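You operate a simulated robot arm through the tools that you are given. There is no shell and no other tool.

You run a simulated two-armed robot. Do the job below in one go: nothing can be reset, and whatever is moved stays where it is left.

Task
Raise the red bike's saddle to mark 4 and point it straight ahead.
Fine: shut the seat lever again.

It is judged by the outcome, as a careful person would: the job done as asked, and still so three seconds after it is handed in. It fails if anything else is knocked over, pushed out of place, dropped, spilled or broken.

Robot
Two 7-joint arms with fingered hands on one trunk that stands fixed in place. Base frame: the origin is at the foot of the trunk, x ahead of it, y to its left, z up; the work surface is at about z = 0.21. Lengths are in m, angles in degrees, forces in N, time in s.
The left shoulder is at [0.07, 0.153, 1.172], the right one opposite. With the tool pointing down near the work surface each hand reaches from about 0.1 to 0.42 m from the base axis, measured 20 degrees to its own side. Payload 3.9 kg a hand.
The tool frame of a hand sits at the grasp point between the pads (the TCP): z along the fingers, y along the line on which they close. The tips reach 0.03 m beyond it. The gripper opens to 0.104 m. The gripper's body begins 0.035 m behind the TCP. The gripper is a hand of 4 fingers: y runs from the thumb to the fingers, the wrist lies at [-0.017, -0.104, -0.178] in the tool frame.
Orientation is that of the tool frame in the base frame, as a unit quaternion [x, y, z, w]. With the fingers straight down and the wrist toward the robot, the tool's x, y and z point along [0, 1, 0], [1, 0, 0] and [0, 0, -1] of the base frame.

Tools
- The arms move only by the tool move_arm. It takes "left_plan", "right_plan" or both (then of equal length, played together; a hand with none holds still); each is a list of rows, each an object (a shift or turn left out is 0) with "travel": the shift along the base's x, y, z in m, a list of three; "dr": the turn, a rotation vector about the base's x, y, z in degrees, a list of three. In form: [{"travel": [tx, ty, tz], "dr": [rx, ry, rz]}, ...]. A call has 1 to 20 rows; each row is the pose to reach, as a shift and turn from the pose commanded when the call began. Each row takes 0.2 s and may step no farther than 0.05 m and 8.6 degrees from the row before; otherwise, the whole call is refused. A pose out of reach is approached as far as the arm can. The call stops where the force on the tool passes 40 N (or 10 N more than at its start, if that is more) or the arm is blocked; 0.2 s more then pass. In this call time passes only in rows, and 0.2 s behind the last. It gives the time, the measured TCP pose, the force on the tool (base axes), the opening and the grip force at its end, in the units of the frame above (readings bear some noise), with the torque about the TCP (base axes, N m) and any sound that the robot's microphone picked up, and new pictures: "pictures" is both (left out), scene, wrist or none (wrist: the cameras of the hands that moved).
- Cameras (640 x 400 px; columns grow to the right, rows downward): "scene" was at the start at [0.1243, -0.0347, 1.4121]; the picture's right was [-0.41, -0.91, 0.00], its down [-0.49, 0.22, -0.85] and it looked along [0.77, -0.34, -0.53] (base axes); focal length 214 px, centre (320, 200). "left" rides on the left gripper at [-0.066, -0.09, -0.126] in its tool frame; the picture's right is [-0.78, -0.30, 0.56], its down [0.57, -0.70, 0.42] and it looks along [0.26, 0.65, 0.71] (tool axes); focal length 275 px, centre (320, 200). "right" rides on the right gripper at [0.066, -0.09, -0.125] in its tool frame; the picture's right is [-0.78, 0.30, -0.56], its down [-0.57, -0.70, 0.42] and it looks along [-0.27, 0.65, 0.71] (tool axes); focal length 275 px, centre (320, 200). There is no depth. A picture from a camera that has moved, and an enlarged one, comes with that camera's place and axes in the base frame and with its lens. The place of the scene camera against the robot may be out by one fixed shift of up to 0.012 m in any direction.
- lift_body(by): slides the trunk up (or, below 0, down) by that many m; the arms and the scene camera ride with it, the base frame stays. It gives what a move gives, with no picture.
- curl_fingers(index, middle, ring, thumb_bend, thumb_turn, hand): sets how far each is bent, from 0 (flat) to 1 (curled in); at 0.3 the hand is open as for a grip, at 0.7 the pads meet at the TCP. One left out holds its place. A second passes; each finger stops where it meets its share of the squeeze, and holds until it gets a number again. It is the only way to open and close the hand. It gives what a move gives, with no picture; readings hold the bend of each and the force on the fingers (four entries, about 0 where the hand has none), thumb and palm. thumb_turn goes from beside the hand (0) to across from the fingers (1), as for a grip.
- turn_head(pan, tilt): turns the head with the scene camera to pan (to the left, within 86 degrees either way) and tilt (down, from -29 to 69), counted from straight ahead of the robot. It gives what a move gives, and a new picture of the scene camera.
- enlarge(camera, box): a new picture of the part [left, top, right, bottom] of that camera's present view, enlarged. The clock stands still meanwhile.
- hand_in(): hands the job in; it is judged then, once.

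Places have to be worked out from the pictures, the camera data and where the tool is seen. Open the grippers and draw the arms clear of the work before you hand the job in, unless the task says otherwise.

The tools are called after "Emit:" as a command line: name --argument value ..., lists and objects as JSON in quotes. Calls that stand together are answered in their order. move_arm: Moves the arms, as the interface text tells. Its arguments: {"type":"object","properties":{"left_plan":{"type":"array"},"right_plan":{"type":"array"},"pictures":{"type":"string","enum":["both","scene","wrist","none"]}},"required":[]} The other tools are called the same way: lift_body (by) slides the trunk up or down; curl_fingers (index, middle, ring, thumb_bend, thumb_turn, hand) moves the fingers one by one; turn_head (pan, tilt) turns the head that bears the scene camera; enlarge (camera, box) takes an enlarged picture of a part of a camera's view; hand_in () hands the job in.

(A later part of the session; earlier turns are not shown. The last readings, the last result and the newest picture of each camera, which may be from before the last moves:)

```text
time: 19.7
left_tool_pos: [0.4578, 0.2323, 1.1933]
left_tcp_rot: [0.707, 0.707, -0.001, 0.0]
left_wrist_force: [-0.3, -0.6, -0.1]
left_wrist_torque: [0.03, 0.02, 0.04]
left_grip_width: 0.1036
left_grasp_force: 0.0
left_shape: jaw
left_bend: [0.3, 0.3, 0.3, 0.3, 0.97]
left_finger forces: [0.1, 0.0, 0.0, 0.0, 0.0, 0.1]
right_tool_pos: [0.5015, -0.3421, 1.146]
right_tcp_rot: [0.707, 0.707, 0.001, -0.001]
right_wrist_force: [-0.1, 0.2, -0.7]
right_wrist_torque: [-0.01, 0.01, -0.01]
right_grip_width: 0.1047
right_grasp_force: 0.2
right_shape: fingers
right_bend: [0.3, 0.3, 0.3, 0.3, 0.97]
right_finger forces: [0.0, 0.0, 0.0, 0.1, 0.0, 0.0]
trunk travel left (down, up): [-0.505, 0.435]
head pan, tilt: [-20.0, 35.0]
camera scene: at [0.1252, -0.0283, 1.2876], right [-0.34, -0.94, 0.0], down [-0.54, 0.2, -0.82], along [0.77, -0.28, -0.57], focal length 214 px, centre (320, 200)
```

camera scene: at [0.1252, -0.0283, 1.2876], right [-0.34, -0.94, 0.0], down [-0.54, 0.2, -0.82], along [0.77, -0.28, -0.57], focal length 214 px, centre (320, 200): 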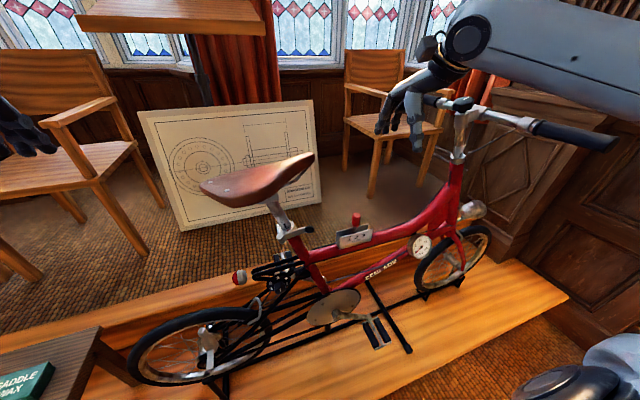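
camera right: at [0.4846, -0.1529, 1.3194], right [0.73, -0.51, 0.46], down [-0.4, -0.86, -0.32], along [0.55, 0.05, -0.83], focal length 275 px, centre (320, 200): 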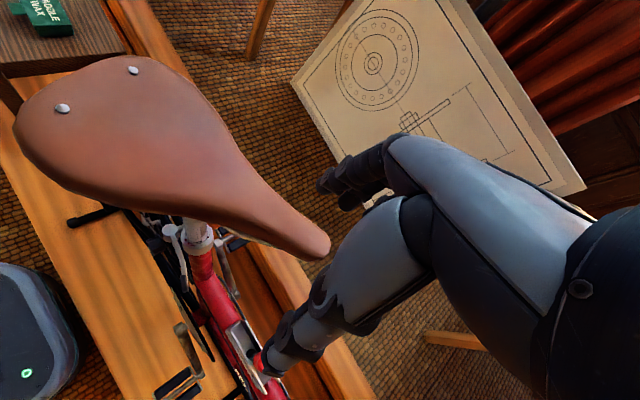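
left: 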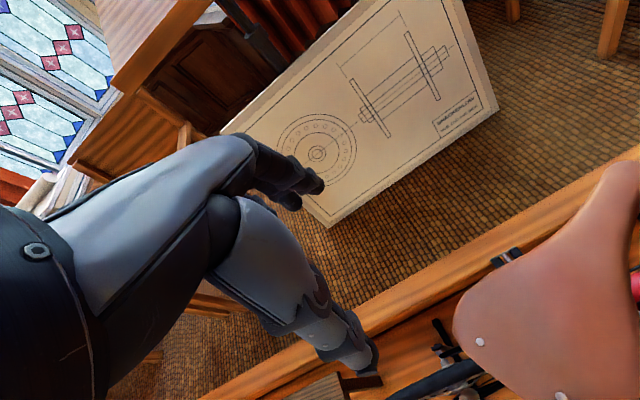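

The trunk is lower and the right hand is at [0.50,-0.34,1.146], clear of everything. I now bring it over the nose, turned to match the saddle, about 0.1 above it.

Emit:
move_arm --right_plan '[{"travel": [0.02, 0.02, 0.02], "dr": [0, 2, 5]}, {"travel": [0.04, 0.05, 0.04], "dr": [0, 4, 10]}, {"travel": [0.06, 0.085, 0.05], "dr": [0, 6, 16]}, {"travel": [0.08, 0.12, 0.05], "dr": [0, 8, 21]}, {"travel": [0.1, 0.16, 0.05], "dr": [0, 10, 26]}, {"travel": [0.12, 0.2, 0.05], "dr": [0, 11.2, 28.9]}, {"travel": [0.12, 0.205, 0.02], "dr": [0, 11.2, 28.9]}]'

```text
time: 21.3
left_tool_pos: [0.4618, 0.2329, 1.1921]
left_tcp_rot: [0.707, 0.707, -0.001, -0.002]
left_wrist_force: [0.0, 0.6, 0.3]
left_wrist_torque: [-0.05, 0.02, 0.0]
left_grip_width: 0.1036
left_grasp_force: 0.0
left_shape: jaw
left_bend: [0.3, 0.3, 0.3, 0.3, 0.97]
left_finger forces: [0.0, 0.0, 0.0, 0.0, 0.0, 0.1]
right_tool_pos: [0.5839, -0.177, 1.1337]
right_tcp_rot: [0.505, 0.858, -0.067, -0.068]
right_wrist_force: [0.7, 0.6, 0.9]
right_wrist_torque: [-0.02, 0.05, 0.01]
right_grip_width: 0.1046
right_grasp_force: 0.0
right_shape: fingers
right_bend: [0.3, 0.3, 0.3, 0.3, 0.97]
right_finger forces: [0.1, 0.0, 0.0, 0.0, 0.0, 0.0]
right hand out of reach, approached as far as the arm can: row 5, 6, 7
trunk travel left (down, up): [-0.505, 0.435]
head pan, tilt: [-20.0, 35.0]
camera scene: at [0.1276, -0.0274, 1.2874], right [-0.34, -0.94, 0.0], down [-0.54, 0.2, -0.82], along [0.77, -0.28, -0.58], focal length 214 px, centre (320, 200)
camera right: at [0.4987, -0.1568, 1.2769], right [0.73, -0.51, 0.45], down [-0.4, -0.86, -0.32], along [0.55, 0.05, -0.83], focal length 275 px, centre (320, 200)
```

scene: 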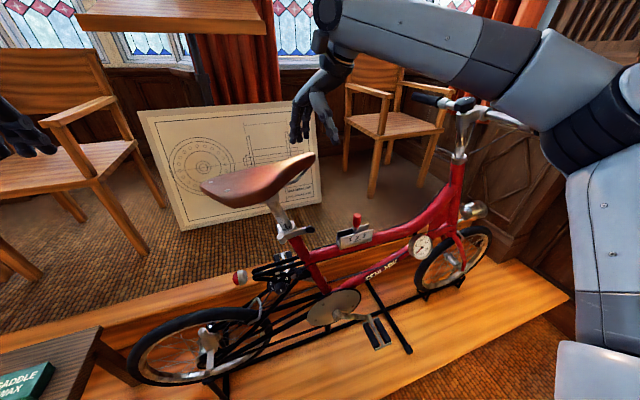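
right: 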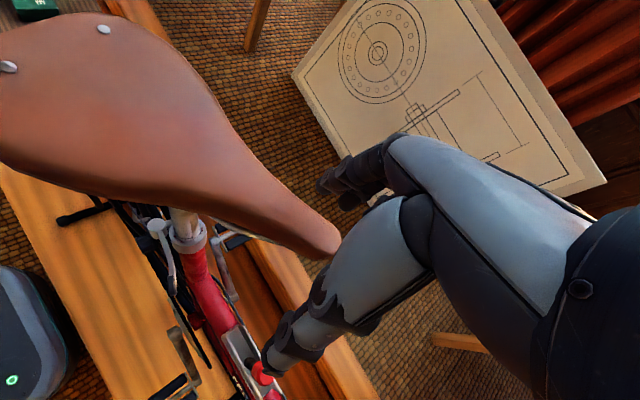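

Still about 4 cm short at full yaw. Less yaw and no roll needs less reach, so I try roughly 18° yaw, fingers straight down, at the same height over the nose.

Emit:
move_arm --right_plan '[{"travel": [0.007, 0.012, 0.005], "dr": [0.8, -5.5, -5.4]}, {"travel": [0.015, 0.025, 0.005], "dr": [1.75, -11.2, -10.9]}, {"travel": [0.022, 0.035, 0.005], "dr": [1.75, -11.2, -10.9]}]'

```text
time: 22.1
left_tool_pos: [0.461, 0.2325, 1.1931]
left_tcp_rot: [0.707, 0.707, -0.001, 0.0]
left_wrist_force: [0.9, 0.4, -0.4]
left_wrist_torque: [0.01, -0.01, 0.0]
left_grip_width: 0.1039
left_grasp_force: 0.1
left_shape: jaw
left_bend: [0.3, 0.3, 0.3, 0.3, 0.97]
left_finger forces: [0.0, 0.0, 0.0, 0.0, 0.0, 0.0]
right_tool_pos: [0.6039, -0.1412, 1.1395]
right_tcp_rot: [0.587, 0.81, 0.002, 0.002]
right_wrist_force: [-0.1, -0.7, -0.4]
right_wrist_torque: [0.01, 0.03, 0.02]
right_grip_width: 0.1047
right_grasp_force: 0.1
right_shape: fingers
right_bend: [0.3, 0.3, 0.3, 0.3, 0.97]
right_finger forces: [0.0, 0.0, 0.0, 0.0, 0.0, 0.0]
trunk travel left (down, up): [-0.505, 0.435]
head pan, tilt: [-20.0, 35.0]
camera scene: at [0.1261, -0.0281, 1.2875], right [-0.34, -0.94, 0.0], down [-0.54, 0.2, -0.82], along [0.77, -0.28, -0.57], focal length 214 px, centre (320, 200)
camera right: at [0.4986, -0.1079, 1.2637], right [0.52, -0.65, 0.56], down [-0.49, -0.76, -0.43], along [0.7, -0.05, -0.71], focal length 275 px, centre (320, 200)
```

scene: 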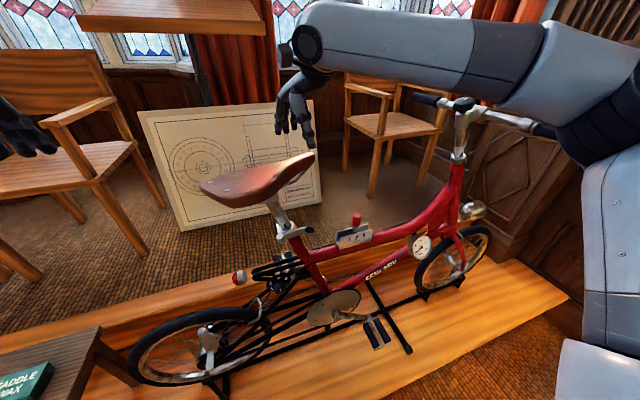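
right: 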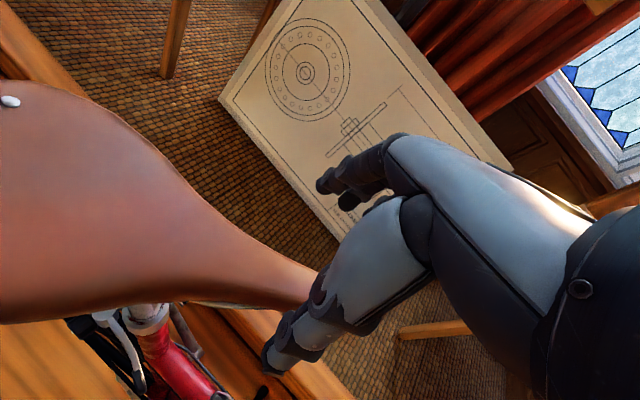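

Now it reaches: TCP [0.604,-0.141,1.14], yaw 18°, right above the nose axis. I lower carefully astride the nose, with a check on force.

Emit:
move_arm --right_plan '[{"travel": [0, 0, -0.02]}, {"travel": [0, 0, -0.04]}, {"travel": [0, 0, -0.055]}]'

Emit:
enlarge --camera "scene" --box '[190, 70, 350, 230]'

```text
time: 22.9
left_tool_pos: [0.4599, 0.2316, 1.1935]
left_tcp_rot: [0.707, 0.707, 0.0, 0.0]
left_wrist_force: [-1.2, -0.7, -0.3]
left_wrist_torque: [-0.01, -0.01, 0.02]
left_grip_width: 0.1039
left_grasp_force: 0.1
left_shape: jaw
left_bend: [0.3, 0.3, 0.3, 0.3, 0.97]
left_finger forces: [0.0, 0.1, 0.0, 0.1, 0.0, 0.0]
right_tool_pos: [0.601, -0.1427, 1.0835]
right_tcp_rot: [0.587, 0.81, 0.002, 0.002]
right_wrist_force: [-0.3, -0.6, 0.1]
right_wrist_torque: [-0.02, -0.04, 0.0]
right_grip_width: 0.1048
right_grasp_force: 0.0
right_shape: fingers
right_bend: [0.3, 0.3, 0.3, 0.3, 0.97]
right_finger forces: [0.0, 0.0, 0.0, 0.1, 0.0, 0.0]
trunk travel left (down, up): [-0.505, 0.435]
head pan, tilt: [-20.0, 35.0]
camera scene: at [0.1252, -0.0282, 1.2877], right [-0.34, -0.94, 0.0], down [-0.54, 0.2, -0.82], along [0.77, -0.28, -0.57], focal length 214 px, centre (320, 200)
camera right: at [0.4967, -0.1075, 1.2083], right [0.52, -0.65, 0.56], down [-0.49, -0.76, -0.43], along [0.7, -0.05, -0.71], focal length 275 px, centre (320, 200)
```

scene: 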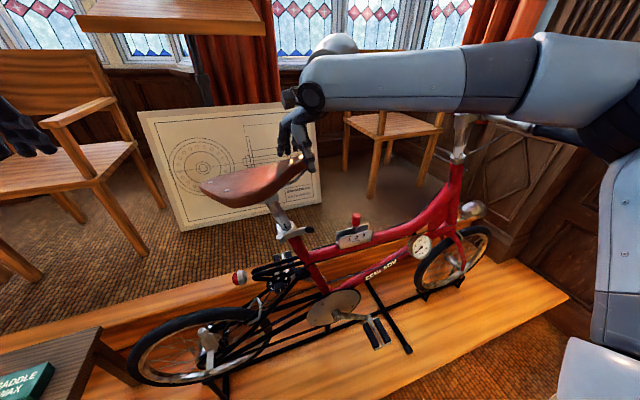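
right: 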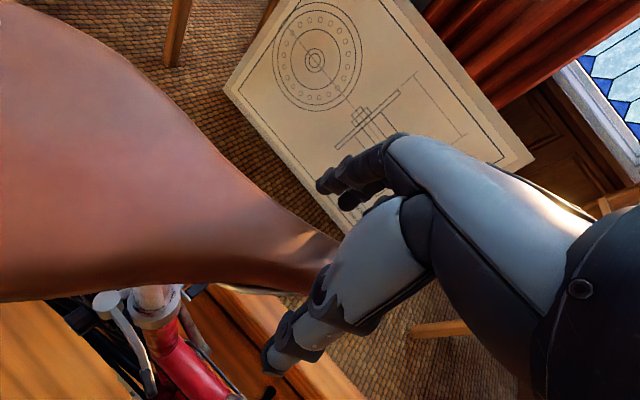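

```text
2.50 times, centred on (270, 150) of scene
camera zoom: at [0.1252, -0.0282, 1.2877], right [-0.34, -0.94, 0.0], down [-0.54, 0.2, -0.82], along [0.77, -0.28, -0.57], focal length 536 px, centre (445, 325)
```

zoom: 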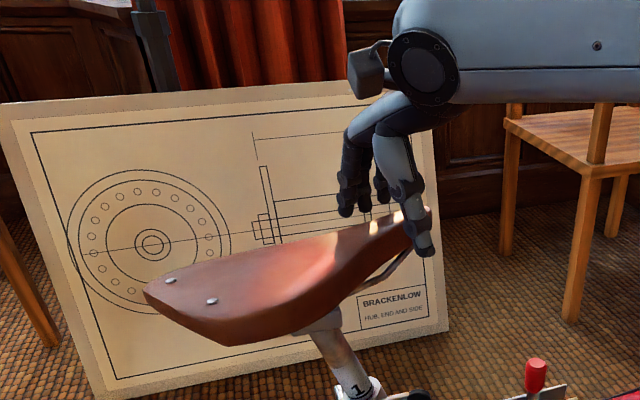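

Geometry says thumb and fingers clear both sides of the nose by about 2 cm. I lower the last 3 cm so the pads straddle the skirt.

Emit:
move_arm --right_plan '[{"travel": [0, 0, -0.015]}, {"travel": [0, 0, -0.03]}]'

Emit:
enlarge --camera "scene" --box '[230, 90, 340, 210]'

```text
time: 23.5
left_tool_pos: [0.4599, 0.2308, 1.1929]
left_tcp_rot: [0.707, 0.707, 0.0, 0.0]
left_wrist_force: [0.3, -0.5, 0.4]
left_wrist_torque: [0.0, 0.02, -0.01]
left_grip_width: 0.1038
left_grasp_force: 0.0
left_shape: jaw
left_bend: [0.3, 0.3, 0.3, 0.3, 0.97]
left_finger forces: [0.0, 0.1, 0.0, 0.0, 0.1, 0.1]
right_tool_pos: [0.6015, -0.1413, 1.0521]
right_tcp_rot: [0.588, 0.809, 0.003, 0.001]
right_wrist_force: [0.0, 0.8, 0.0]
right_wrist_torque: [0.0, 0.0, -0.03]
right_grip_width: 0.1046
right_grasp_force: 0.1
right_shape: fingers
right_bend: [0.3, 0.3, 0.3, 0.3, 0.97]
right_finger forces: [0.0, 0.0, 0.0, 0.0, 0.1, 0.1]
trunk travel left (down, up): [-0.505, 0.435]
head pan, tilt: [-20.0, 35.0]
camera scene: at [0.1255, -0.0283, 1.2876], right [-0.34, -0.94, 0.0], down [-0.54, 0.2, -0.82], along [0.77, -0.28, -0.57], focal length 214 px, centre (320, 200)
camera right: at [0.4967, -0.1077, 1.177], right [0.52, -0.65, 0.56], down [-0.49, -0.76, -0.43], along [0.7, -0.05, -0.71], focal length 275 px, centre (320, 200)
```

scene: 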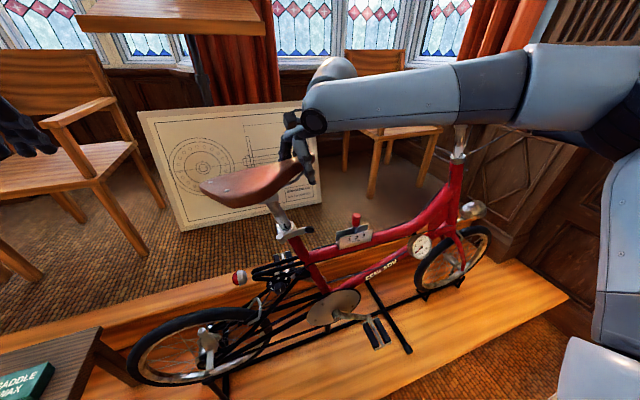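
right: 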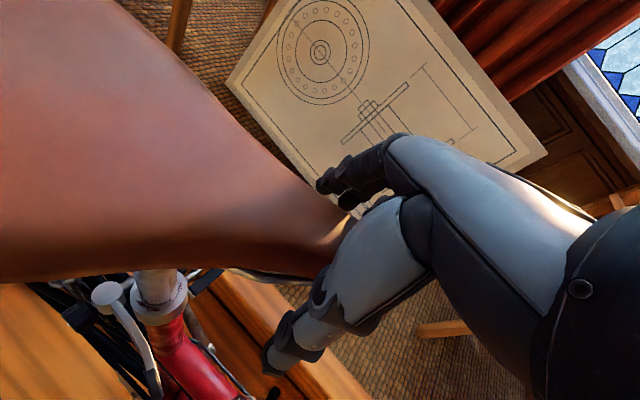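

```text
3.33 times, centred on (285, 150) of scene
camera zoom: at [0.1255, -0.0283, 1.2876], right [-0.34, -0.94, 0.0], down [-0.54, 0.2, -0.82], along [0.77, -0.28, -0.57], focal length 715 px, centre (437, 367)
```

zoom: 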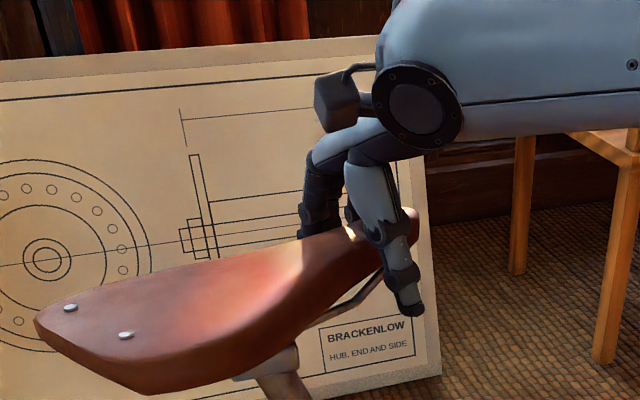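

The hand straddles the nose without contact. I close the right fingers on it.

Emit:
curl_fingers --hand "right" --index 0.7 --middle 0.7 --ring 0.7 --thumb_bend 0.7

Emit:
enlarge --camera "scene" --box '[230, 90, 340, 210]'

Emit:
enlarge --camera "right" --box '[0, 0, 640, 400]'

```text
time: 24.5
left_tool_pos: [0.4612, 0.231, 1.1937]
left_tcp_rot: [0.707, 0.707, 0.0, -0.001]
left_wrist_force: [0.0, -0.6, 0.0]
left_wrist_torque: [0.01, 0.0, 0.0]
left_grip_width: 0.104
left_grasp_force: 0.2
left_shape: jaw
left_bend: [0.3, 0.3, 0.3, 0.3, 0.97]
left_finger forces: [0.1, 0.0, 0.1, 0.0, 0.1, 0.0]
right_tool_pos: [0.6014, -0.142, 1.0513]
right_tcp_rot: [0.586, 0.81, 0.002, 0.001]
right_wrist_force: [5.3, 0.4, -1.8]
right_wrist_torque: [0.07, 0.02, 0.43]
right_grip_width: 0.0264
right_grasp_force: 17.3
right_shape: fingers
right_bend: [0.64, 0.66, 0.6, 0.61, 0.97]
right_finger forces: [6.4, 4.1, 8.8, 0.0, 15.6, 0.0]
trunk travel left (down, up): [-0.505, 0.435]
head pan, tilt: [-20.0, 35.0]
```

```text
3.33 times, centred on (285, 150) of scene
camera zoom: at [0.1268, -0.028, 1.2875], right [-0.34, -0.94, 0.0], down [-0.54, 0.2, -0.82], along [0.77, -0.28, -0.57], focal length 715 px, centre (437, 367)
```

zoom: 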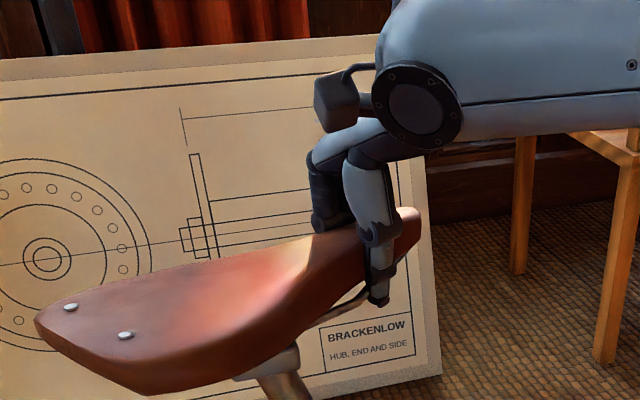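

```text
1.00 times, centred on (320, 200) of right (not enlarged: the box is as wide or as high as the picture)
camera zoom: at [0.4979, -0.1072, 1.1764], right [0.52, -0.65, 0.56], down [-0.49, -0.76, -0.43], along [0.7, -0.05, -0.71], focal length 275 px, centre (320, 200)
```

zoom: 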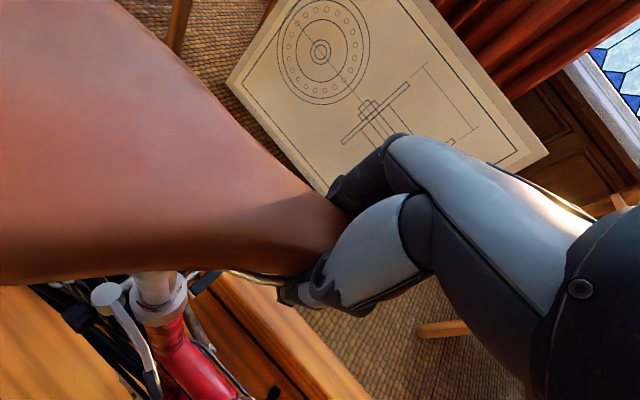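

The right hand holds the nose (about 17 N, fingers wrapped under the skirt). I now curl the left middle and ring fingers, leaving the index as a hook, and bring the left hand round low to the near side of the clamp.

Emit:
curl_fingers --hand "left" --middle 1.0 --ring 1.0

Emit:
move_arm --left_plan '[{"travel": [-0.04, -0.03, -0.01]}, {"travel": [-0.08, -0.06, -0.03]}, {"travel": [-0.09, -0.1, -0.05]}, {"travel": [-0.09, -0.14, -0.07]}, {"travel": [-0.09, -0.18, -0.09]}, {"travel": [-0.09, -0.22, -0.11]}, {"travel": [-0.09, -0.265, -0.13]}, {"travel": [-0.09, -0.31, -0.15]}]'

```text
time: 25.5
left_tool_pos: [0.46, 0.2313, 1.1934]
left_tcp_rot: [0.707, 0.707, 0.0, -0.001]
left_wrist_force: [-0.3, -0.3, 0.0]
left_wrist_torque: [-0.01, -0.04, 0.02]
left_grip_width: 0.1042
left_grasp_force: 0.1
left_shape: fingers
left_bend: [0.3, 1.0, 1.0, 0.3, 0.97]
left_finger forces: [0.0, 0.1, 0.0, 0.0, 0.0, 0.1]
right_tool_pos: [0.6031, -0.1424, 1.0504]
right_tcp_rot: [0.587, 0.809, 0.002, 0.0]
right_wrist_force: [1.9, 0.5, -2.5]
right_wrist_torque: [0.06, -0.03, 0.42]
right_grip_width: 0.0267
right_grasp_force: 17.4
right_shape: fingers
right_bend: [0.64, 0.66, 0.6, 0.61, 0.97]
right_finger forces: [5.9, 3.9, 8.4, 0.0, 16.4, 0.0]
trunk travel left (down, up): [-0.505, 0.435]
head pan, tilt: [-20.0, 35.0]
```

```text
refused: row 1 steps farther than a row can; nothing moved
```

Row 1 was slightly too long; I shorten it.

Emit:
move_arm --left_plan '[{"travel": [-0.035, -0.025, -0.01]}, {"travel": [-0.07, -0.05, -0.025]}, {"travel": [-0.085, -0.09, -0.045]}, {"travel": [-0.09, -0.13, -0.065]}, {"travel": [-0.09, -0.17, -0.085]}, {"travel": [-0.09, -0.21, -0.105]}, {"travel": [-0.09, -0.25, -0.125]}, {"travel": [-0.09, -0.29, -0.14]}]'

```text
time: 27.3
left_tool_pos: [0.3703, -0.0575, 1.0521]
left_tcp_rot: [0.706, 0.708, 0.001, 0.001]
left_wrist_force: [0.9, -0.8, -0.4]
left_wrist_torque: [0.03, -0.01, 0.0]
left_grip_width: 0.1044
left_grasp_force: 0.0
left_shape: fingers
left_bend: [0.3, 1.0, 1.0, 0.3, 0.97]
left_finger forces: [0.1, 0.0, 0.1, 0.0, 0.0, 0.0]
right_tool_pos: [0.6021, -0.1436, 1.0521]
right_tcp_rot: [0.587, 0.81, 0.002, 0.0]
right_wrist_force: [-0.1, -0.3, -4.3]
right_wrist_torque: [0.1, 0.06, 0.41]
right_grip_width: 0.0266
right_grasp_force: 16.7
right_shape: fingers
right_bend: [0.64, 0.67, 0.61, 0.61, 0.96]
right_finger forces: [5.7, 3.6, 8.1, 0.0, 16.7, 0.1]
trunk travel left (down, up): [-0.505, 0.435]
head pan, tilt: [-20.0, 35.0]
camera scene: at [0.126, -0.0296, 1.2875], right [-0.34, -0.94, 0.0], down [-0.54, 0.2, -0.82], along [0.77, -0.28, -0.57], focal length 214 px, centre (320, 200)
camera left: at [0.28, -0.1247, 1.1792], right [-0.3, -0.78, -0.56], down [-0.7, 0.57, -0.42], along [0.65, 0.27, -0.71], focal length 275 px, centre (320, 200)
```

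scene: 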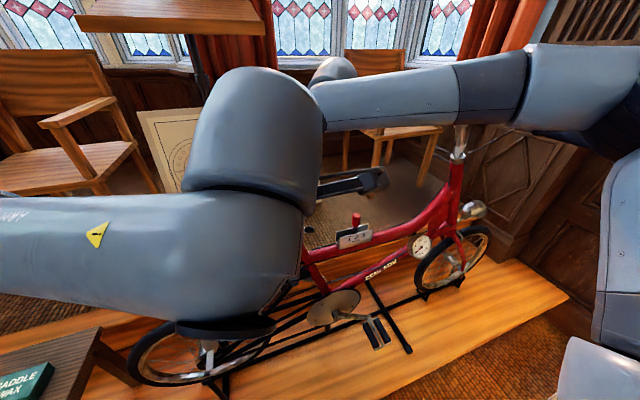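
left: 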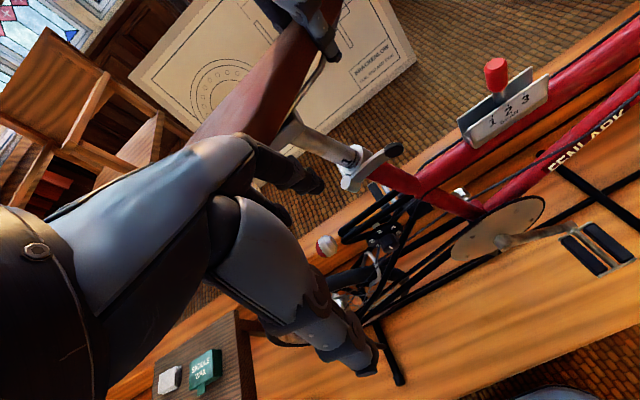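

The left camera now sees the lever just where I computed it (knob predicted at (395,153), seen at (393,150)). I lower the left hand in front of and beyond the lever's tip with a 20° pitch.

Emit:
move_arm --left_plan '[{"travel": [0.0, -0.035, -0.02], "dr": [0, -4, 0]}, {"travel": [0.0, -0.07, -0.045], "dr": [0, -8, 0]}, {"travel": [0.005, -0.095, -0.08], "dr": [0, -12, 0]}, {"travel": [0.01, -0.115, -0.11], "dr": [0, -16, 0]}, {"travel": [0.015, -0.12, -0.14], "dr": [0, -20, 0]}]'

```text
time: 28.5
left_tool_pos: [0.3804, -0.177, 0.9129]
left_tcp_rot: [0.697, 0.695, 0.124, 0.123]
left_wrist_force: [-0.5, 0.0, -0.8]
left_wrist_torque: [0.0, -0.01, 0.01]
left_grip_width: 0.1044
left_grasp_force: 0.0
left_shape: fingers
left_bend: [0.3, 1.0, 1.0, 0.3, 0.97]
left_finger forces: [0.0, 0.0, 0.0, 0.1, 0.0, 0.0]
right_tool_pos: [0.603, -0.1425, 1.0512]
right_tcp_rot: [0.587, 0.81, 0.002, 0.001]
right_wrist_force: [-1.2, -1.9, -5.9]
right_wrist_torque: [0.12, 0.09, 0.37]
right_grip_width: 0.0267
right_grasp_force: 17.6
right_shape: fingers
right_bend: [0.65, 0.67, 0.61, 0.61, 0.96]
right_finger forces: [5.3, 3.8, 8.2, 0.0, 17.6, 0.0]
trunk travel left (down, up): [-0.505, 0.435]
head pan, tilt: [-20.0, 35.0]
camera scene: at [0.1257, -0.0289, 1.2876], right [-0.34, -0.94, 0.0], down [-0.54, 0.2, -0.82], along [0.77, -0.28, -0.57], focal length 214 px, centre (320, 200)
camera left: at [0.2535, -0.2433, 1.002], right [-0.09, -0.78, -0.62], down [-0.51, 0.57, -0.64], along [0.85, 0.26, -0.45], focal length 275 px, centre (320, 200)
```

scene: 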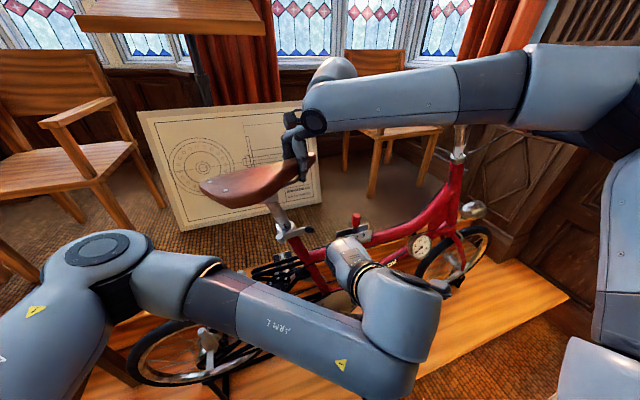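
left: 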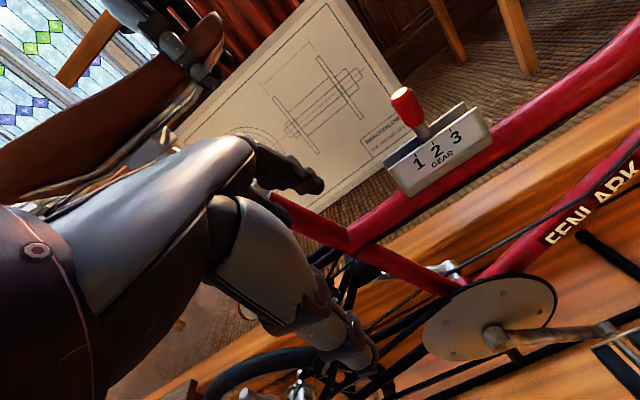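

The left index is out beyond the lever tip; I enlarge the scene view to check its position relative to the lever.

Emit:
enlarge --camera "scene" --box '[260, 190, 380, 290]'

Emit:
enlarge --camera "left" --box '[200, 110, 380, 260]'

```text
4.00 times, centred on (320, 240) of scene
camera zoom: at [0.1257, -0.0289, 1.2876], right [-0.34, -0.94, 0.0], down [-0.54, 0.2, -0.82], along [0.77, -0.28, -0.57], focal length 858 px, centre (320, 40)
```

zoom: 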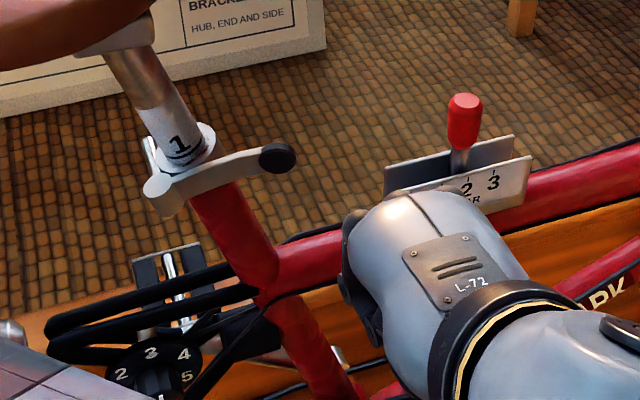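

```text
2.67 times, centred on (290, 185) of left
camera zoom: at [0.2535, -0.2433, 1.002], right [-0.09, -0.78, -0.62], down [-0.51, 0.57, -0.64], along [0.85, 0.26, -0.45], focal length 734 px, centre (400, 240)
```

zoom: 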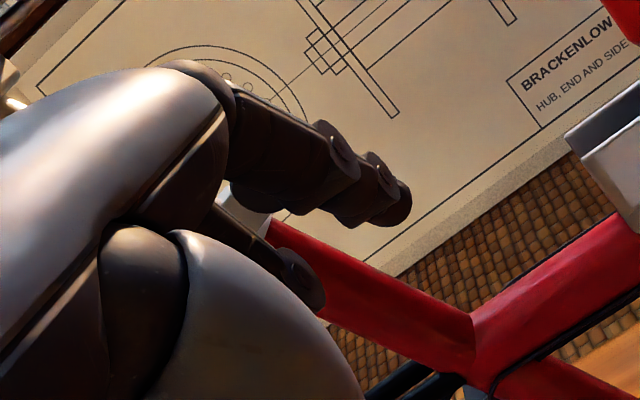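

The index tip is at about [0.44,-0.195,0.914], beyond the lever tip on the −y side with free space ahead. I move it forward past the lever plane and then slide part-way toward the lever's back side.

Emit:
move_arm --left_plan '[{"travel": [0.02, -0.018, -0.002]}, {"travel": [0.055, -0.018, -0.004]}, {"travel": [0.088, -0.018, -0.004]}, {"travel": [0.088, 0.015, -0.004]}]'

Emit:
enlarge --camera "scene" --box '[260, 190, 380, 290]'

Emit:
enlarge --camera "left" --box '[200, 110, 380, 260]'

```text
time: 29.5
left_tool_pos: [0.4715, -0.1637, 0.9103]
left_tcp_rot: [0.697, 0.696, 0.122, 0.123]
left_wrist_force: [0.2, 0.3, -0.4]
left_wrist_torque: [0.01, 0.01, 0.0]
left_grip_width: 0.1046
left_grasp_force: 0.0
left_shape: fingers
left_bend: [0.3, 1.0, 1.0, 0.3, 0.97]
left_finger forces: [0.0, 0.0, 0.0, 0.0, 0.0, 0.1]
right_tool_pos: [0.6024, -0.1416, 1.0509]
right_tcp_rot: [0.587, 0.81, 0.001, 0.001]
right_wrist_force: [-1.7, -1.7, -7.0]
right_wrist_torque: [0.11, 0.09, 0.31]
right_grip_width: 0.0268
right_grasp_force: 17.2
right_shape: fingers
right_bend: [0.65, 0.67, 0.61, 0.61, 0.97]
right_finger forces: [5.4, 3.9, 8.3, 0.1, 17.2, 0.0]
trunk travel left (down, up): [-0.505, 0.435]
head pan, tilt: [-20.0, 35.0]
camera scene: at [0.1257, -0.028, 1.2876], right [-0.34, -0.94, 0.0], down [-0.54, 0.2, -0.82], along [0.77, -0.28, -0.57], focal length 214 px, centre (320, 200)
camera left: at [0.343, -0.2296, 0.9998], right [-0.09, -0.78, -0.62], down [-0.51, 0.57, -0.64], along [0.85, 0.26, -0.45], focal length 275 px, centre (320, 200)
```

scene: 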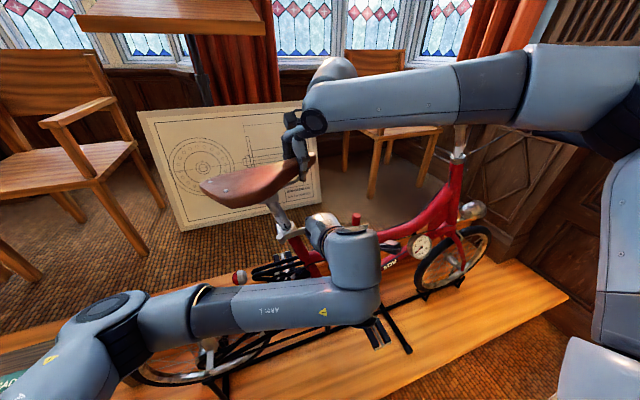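
left: 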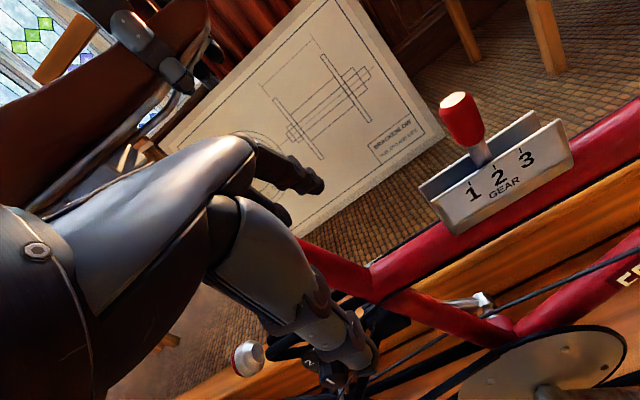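

```text
4.00 times, centred on (320, 240) of scene
camera zoom: at [0.1257, -0.028, 1.2876], right [-0.34, -0.94, 0.0], down [-0.54, 0.2, -0.82], along [0.77, -0.28, -0.57], focal length 858 px, centre (320, 40)
```

zoom: 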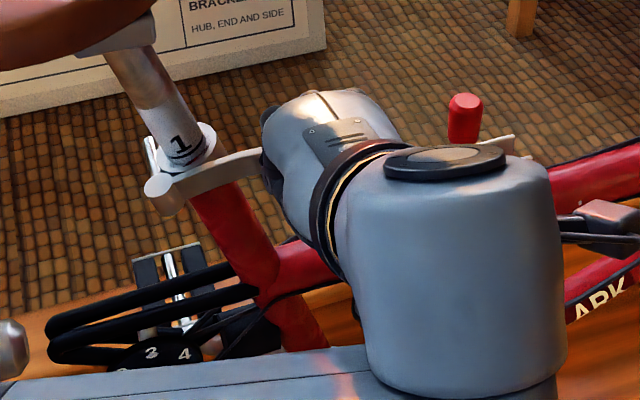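

```text
2.67 times, centred on (290, 185) of left
camera zoom: at [0.343, -0.2296, 0.9998], right [-0.09, -0.78, -0.62], down [-0.51, 0.57, -0.64], along [0.85, 0.26, -0.45], focal length 734 px, centre (400, 240)
```

zoom: 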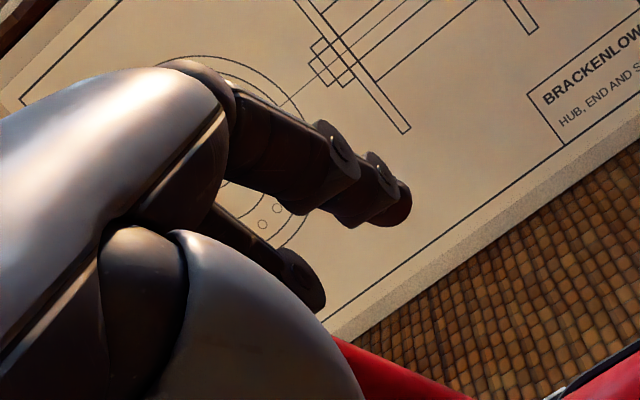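

No contact yet, and the hand now overlaps the lever tip in view. I slide on in +y so that the index sits behind the knob.

Emit:
move_arm --left_plan '[{"travel": [0.0, 0.015, 0.0]}, {"travel": [0.0, 0.03, 0.0]}, {"travel": [0.0, 0.042, 0.0]}]'

Emit:
enlarge --camera "scene" --box '[240, 180, 360, 280]'

Emit:
enlarge --camera "right" --box '[0, 200, 320, 400]'

```text
time: 30.3
left_tool_pos: [0.4724, -0.1215, 0.91]
left_tcp_rot: [0.697, 0.696, 0.123, 0.123]
left_wrist_force: [1.1, -1.4, 1.5]
left_wrist_torque: [0.0, -0.01, -0.03]
left_grip_width: 0.1057
left_grasp_force: 1.0
left_shape: fingers
left_bend: [0.29, 1.0, 1.0, 0.3, 0.97]
left_finger forces: [1.6, 0.0, 0.1, 0.1, 0.0, 0.1]
right_tool_pos: [0.6012, -0.1424, 1.0524]
right_tcp_rot: [0.588, 0.809, 0.002, 0.001]
right_wrist_force: [-2.7, -0.7, -7.3]
right_wrist_torque: [0.12, 0.12, 0.33]
right_grip_width: 0.0265
right_grasp_force: 17.3
right_shape: fingers
right_bend: [0.65, 0.67, 0.62, 0.61, 0.96]
right_finger forces: [5.2, 3.6, 8.0, 0.0, 17.5, 0.0]
trunk travel left (down, up): [-0.505, 0.435]
head pan, tilt: [-20.0, 35.0]
camera scene: at [0.1257, -0.029, 1.2876], right [-0.34, -0.94, 0.0], down [-0.54, 0.2, -0.82], along [0.77, -0.28, -0.57], focal length 214 px, centre (320, 200)
camera left: at [0.3451, -0.1885, 0.9999], right [-0.09, -0.78, -0.63], down [-0.51, 0.57, -0.64], along [0.85, 0.26, -0.45], focal length 275 px, centre (320, 200)
```

scene: 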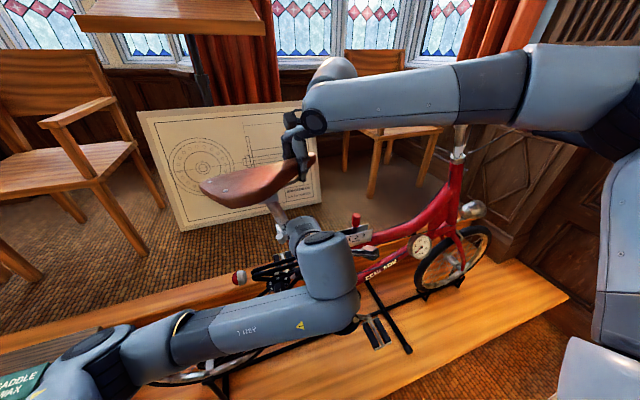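
left: 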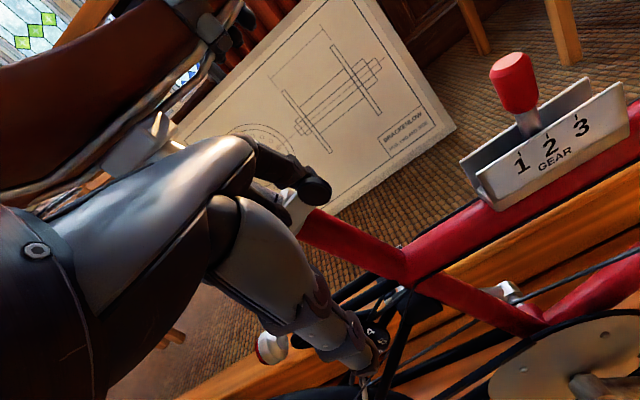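

```text
4.00 times, centred on (300, 230) of scene
camera zoom: at [0.1257, -0.029, 1.2876], right [-0.34, -0.94, 0.0], down [-0.54, 0.2, -0.82], along [0.77, -0.28, -0.57], focal length 858 px, centre (400, 80)
```

zoom: 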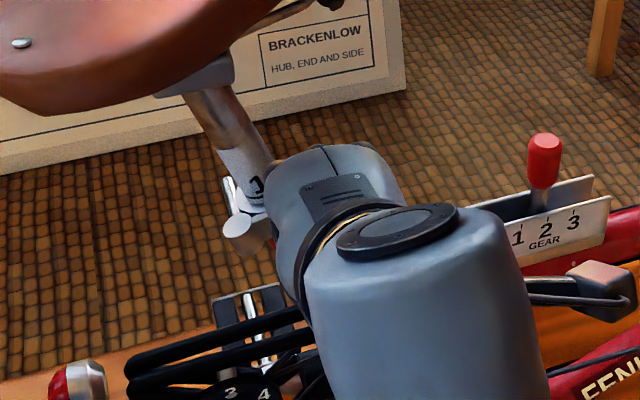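

```text
2.00 times, centred on (160, 300) of right
camera zoom: at [0.4969, -0.1084, 1.1767], right [0.52, -0.65, 0.56], down [-0.49, -0.76, -0.43], along [0.7, -0.05, -0.71], focal length 551 px, centre (640, 0)
```

zoom: 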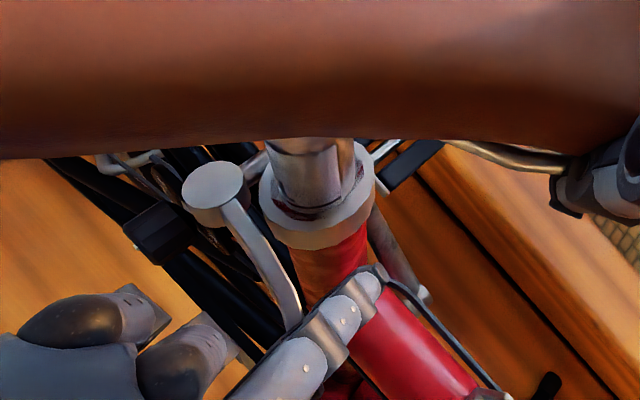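

The right camera shows the left index crossing over the lever with its tip behind it. I pull gently toward the robot along the lever's opening arc and check the force.

Emit:
move_arm --left_plan '[{"travel": [-0.015, -0.002, 0.0]}, {"travel": [-0.027, -0.002, 0.0]}, {"travel": [-0.04, 0.003, -0.003]}]'

Emit:
enlarge --camera "right" --box '[0, 200, 320, 400]'

```text
time: 31.1
left_tool_pos: [0.4327, -0.1203, 0.9061]
left_tcp_rot: [0.697, 0.696, 0.123, 0.121]
left_wrist_force: [0.2, -1.0, -0.9]
left_wrist_torque: [0.0, 0.01, -0.04]
left_grip_width: 0.1048
left_grasp_force: 0.6
left_shape: fingers
left_bend: [0.3, 1.0, 1.0, 0.3, 0.97]
left_finger forces: [0.4, 0.0, 0.0, 0.0, 0.1, 0.1]
right_tool_pos: [0.6016, -0.1432, 1.0516]
right_tcp_rot: [0.588, 0.809, 0.002, 0.002]
right_wrist_force: [-4.3, -2.3, -6.2]
right_wrist_torque: [0.08, 0.15, 0.34]
right_grip_width: 0.0267
right_grasp_force: 17.0
right_shape: fingers
right_bend: [0.65, 0.67, 0.62, 0.6, 0.96]
right_finger forces: [4.8, 3.5, 7.8, 0.0, 18.4, 0.0]
trunk travel left (down, up): [-0.505, 0.435]
head pan, tilt: [-20.0, 35.0]
camera scene: at [0.1258, -0.0291, 1.2875], right [-0.34, -0.94, 0.0], down [-0.54, 0.2, -0.82], along [0.77, -0.28, -0.57], focal length 214 px, centre (320, 200)
camera left: at [0.3046, -0.186, 0.9955], right [-0.09, -0.77, -0.63], down [-0.51, 0.57, -0.64], along [0.85, 0.26, -0.45], focal length 275 px, centre (320, 200)
```

scene: 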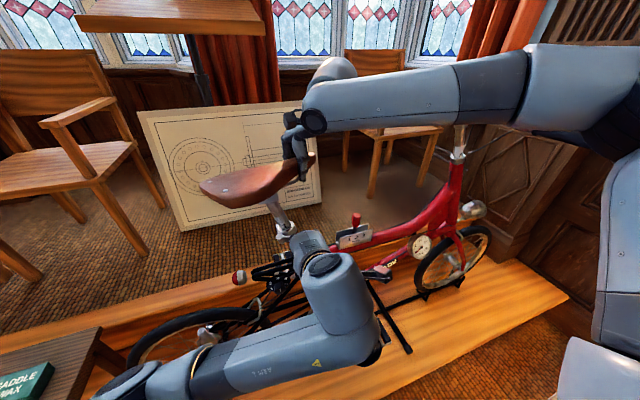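
left: 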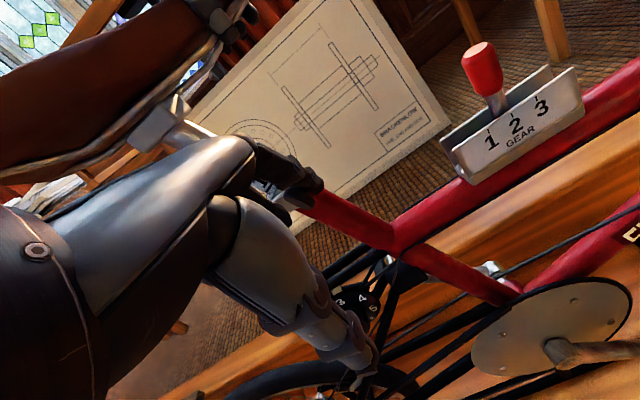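

```text
2.00 times, centred on (160, 300) of right
camera zoom: at [0.4969, -0.1084, 1.1766], right [0.52, -0.65, 0.56], down [-0.49, -0.76, -0.43], along [0.7, -0.05, -0.71], focal length 551 px, centre (640, 0)
```

zoom: 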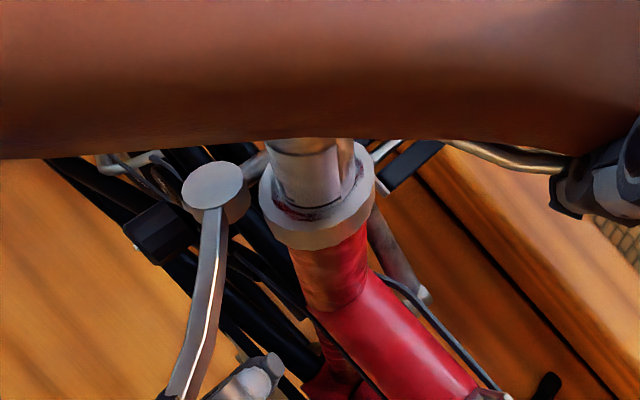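

The lever swings open easily (index force under 1 N). I continue along the arc, easing the hand pitch back to vertical to stay within reach.

Emit:
move_arm --left_plan '[{"travel": [-0.02, 0.015, -0.003], "dr": [0, 4, 0]}, {"travel": [-0.037, 0.032, -0.006], "dr": [0, 9, 0]}, {"travel": [-0.046, 0.05, -0.006], "dr": [0, 14, 0]}, {"travel": [-0.048, 0.066, -0.008], "dr": [0, 20, 0]}]'

Emit:
enlarge --camera "right" --box '[0, 200, 320, 400]'

```text
time: 31.9
left_tool_pos: [0.4106, -0.064, 0.9159]
left_tcp_rot: [0.714, 0.685, 0.135, 0.056]
left_wrist_force: [-2.5, -19.8, -2.9]
left_wrist_torque: [-0.14, 0.31, -1.19]
left_grip_width: 0.1031
left_grasp_force: 8.2
left_shape: fingers
left_bend: [0.31, 1.0, 1.0, 0.3, 0.97]
left_finger forces: [17.2, 0.0, 0.0, 0.1, 0.0, 0.1]
right_tool_pos: [0.6006, -0.1436, 1.0523]
right_tcp_rot: [0.586, 0.811, 0.002, 0.0]
right_wrist_force: [-2.5, -7.0, -3.9]
right_wrist_torque: [0.04, 0.11, 0.24]
right_grip_width: 0.0265
right_grasp_force: 16.5
right_shape: fingers
right_bend: [0.65, 0.68, 0.63, 0.6, 0.96]
right_finger forces: [4.3, 2.7, 6.9, 0.1, 18.9, 0.0]
trunk travel left (down, up): [-0.505, 0.435]
head pan, tilt: [-20.0, 35.0]
stopped in row 4 (left hand): the force on the tool passed its limit at 54 N (the readings are from after the stop); the commanded pose is now the measured one
camera scene: at [0.1239, -0.0329, 1.2877], right [-0.35, -0.94, 0.0], down [-0.54, 0.2, -0.82], along [0.77, -0.28, -0.57], focal length 214 px, centre (320, 200)
camera left: at [0.2891, -0.138, 1.007], right [-0.16, -0.69, -0.7], down [-0.55, 0.65, -0.52], along [0.82, 0.3, -0.48], focal length 275 px, centre (320, 200)
```

scene: 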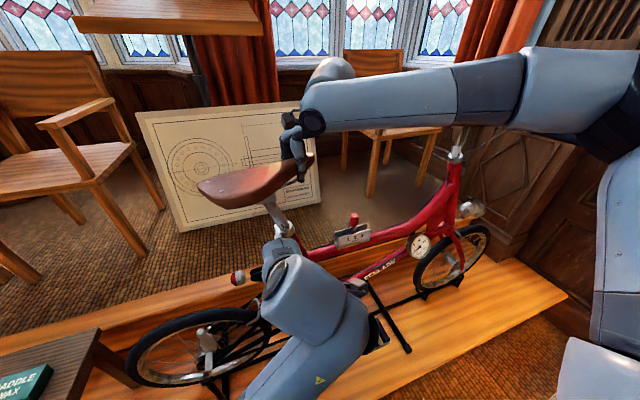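
left: 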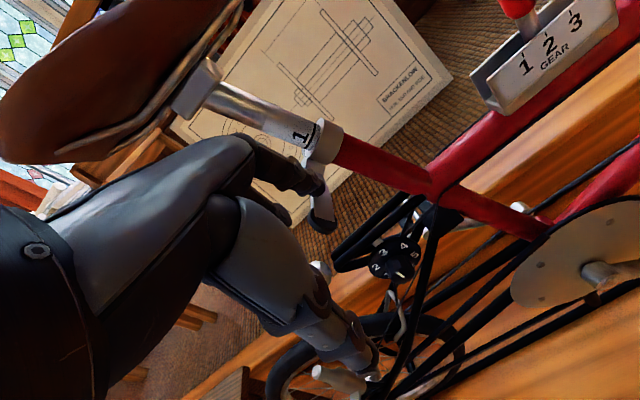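

```text
2.00 times, centred on (160, 300) of right
camera zoom: at [0.4947, -0.1101, 1.1768], right [0.52, -0.65, 0.56], down [-0.48, -0.76, -0.43], along [0.7, -0.04, -0.71], focal length 551 px, centre (640, 0)
```

zoom: 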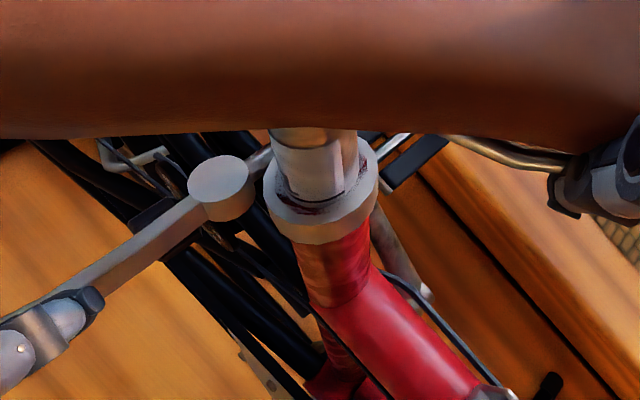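

The lever now stands straight out toward the robot (about 70° of swing) and met a stop there, so it should be open. I relieve the left hand by backing it away from the lever in −y.

Emit:
move_arm --left_plan '[{"travel": [0.0, -0.02, 0.0]}, {"travel": [-0.01, -0.045, 0.0]}]'

Emit:
enlarge --camera "right" --box '[0, 200, 320, 400]'

Emit:
enlarge --camera "left" --box '[150, 40, 400, 260]'

```text
time: 32.7
left_tool_pos: [0.4241, -0.0712, 0.8947]
left_tcp_rot: [0.691, 0.695, 0.194, 0.026]
left_wrist_force: [-2.5, -11.3, 4.8]
left_wrist_torque: [-0.07, -0.41, -0.76]
left_grip_width: 0.1091
left_grasp_force: 6.5
left_shape: fingers
left_bend: [0.28, 1.0, 1.0, 0.3, 0.97]
left_finger forces: [12.7, 0.1, 0.0, 0.1, 0.0, 0.0]
right_tool_pos: [0.6011, -0.1439, 1.0509]
right_tcp_rot: [0.585, 0.811, 0.002, -0.001]
right_wrist_force: [-0.4, -5.6, -1.2]
right_wrist_torque: [0.1, 0.15, 0.28]
right_grip_width: 0.0266
right_grasp_force: 16.6
right_shape: fingers
right_bend: [0.65, 0.68, 0.63, 0.6, 0.97]
right_finger forces: [4.9, 2.9, 7.7, 0.0, 17.6, 0.0]
trunk travel left (down, up): [-0.505, 0.435]
head pan, tilt: [-20.0, 35.0]
stopped in row 2 (left hand): the arm was blocked; the commanded pose is now the measured one
camera scene: at [0.1241, -0.0323, 1.2878], right [-0.34, -0.94, 0.0], down [-0.54, 0.2, -0.82], along [0.77, -0.28, -0.57], focal length 214 px, centre (320, 200)
camera left: at [0.303, -0.1622, 0.9697], right [-0.08, -0.61, -0.79], down [-0.56, 0.68, -0.47], along [0.82, 0.4, -0.4], focal length 275 px, centre (320, 200)
```

scene: 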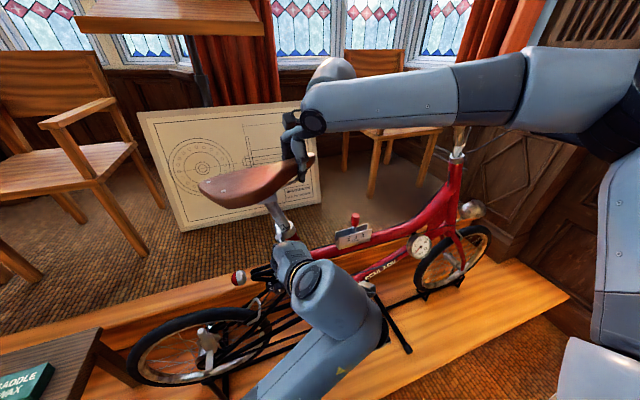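
left: 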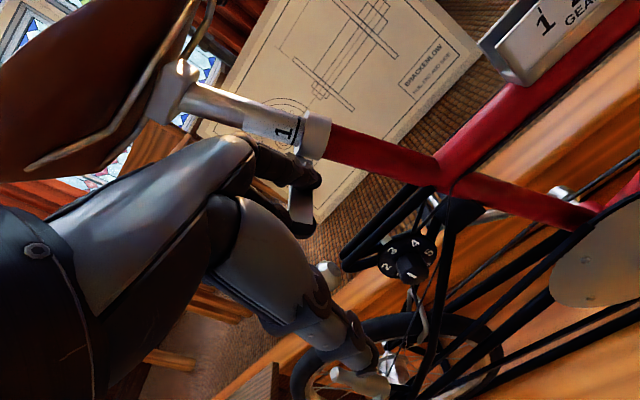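

```text
2.00 times, centred on (160, 300) of right
camera zoom: at [0.4953, -0.1096, 1.1766], right [0.52, -0.65, 0.55], down [-0.48, -0.76, -0.43], along [0.7, -0.04, -0.71], focal length 551 px, centre (640, 0)
```

zoom: 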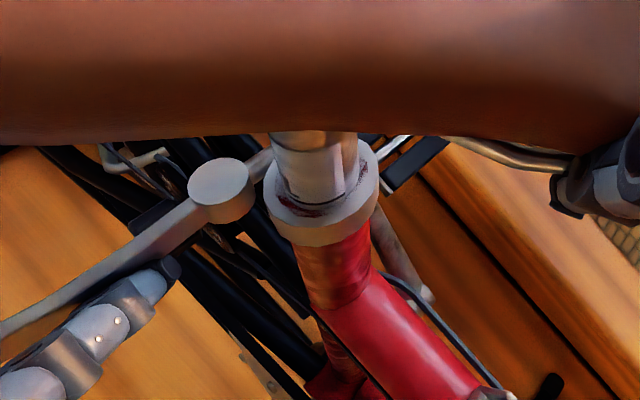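

```text
1.82 times, centred on (275, 150) of left
camera zoom: at [0.303, -0.1622, 0.9697], right [-0.08, -0.61, -0.79], down [-0.56, 0.68, -0.47], along [0.82, 0.4, -0.4], focal length 500 px, centre (402, 291)
```

zoom: 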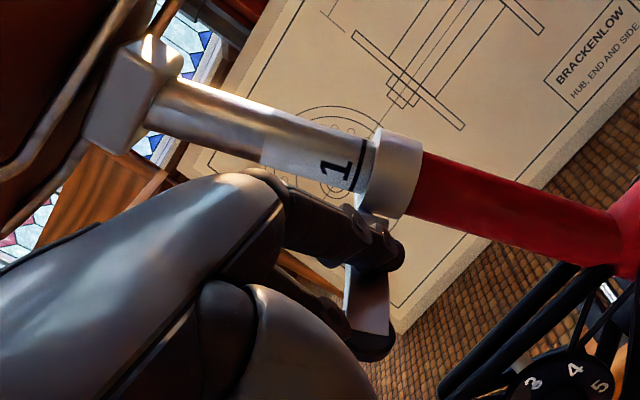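

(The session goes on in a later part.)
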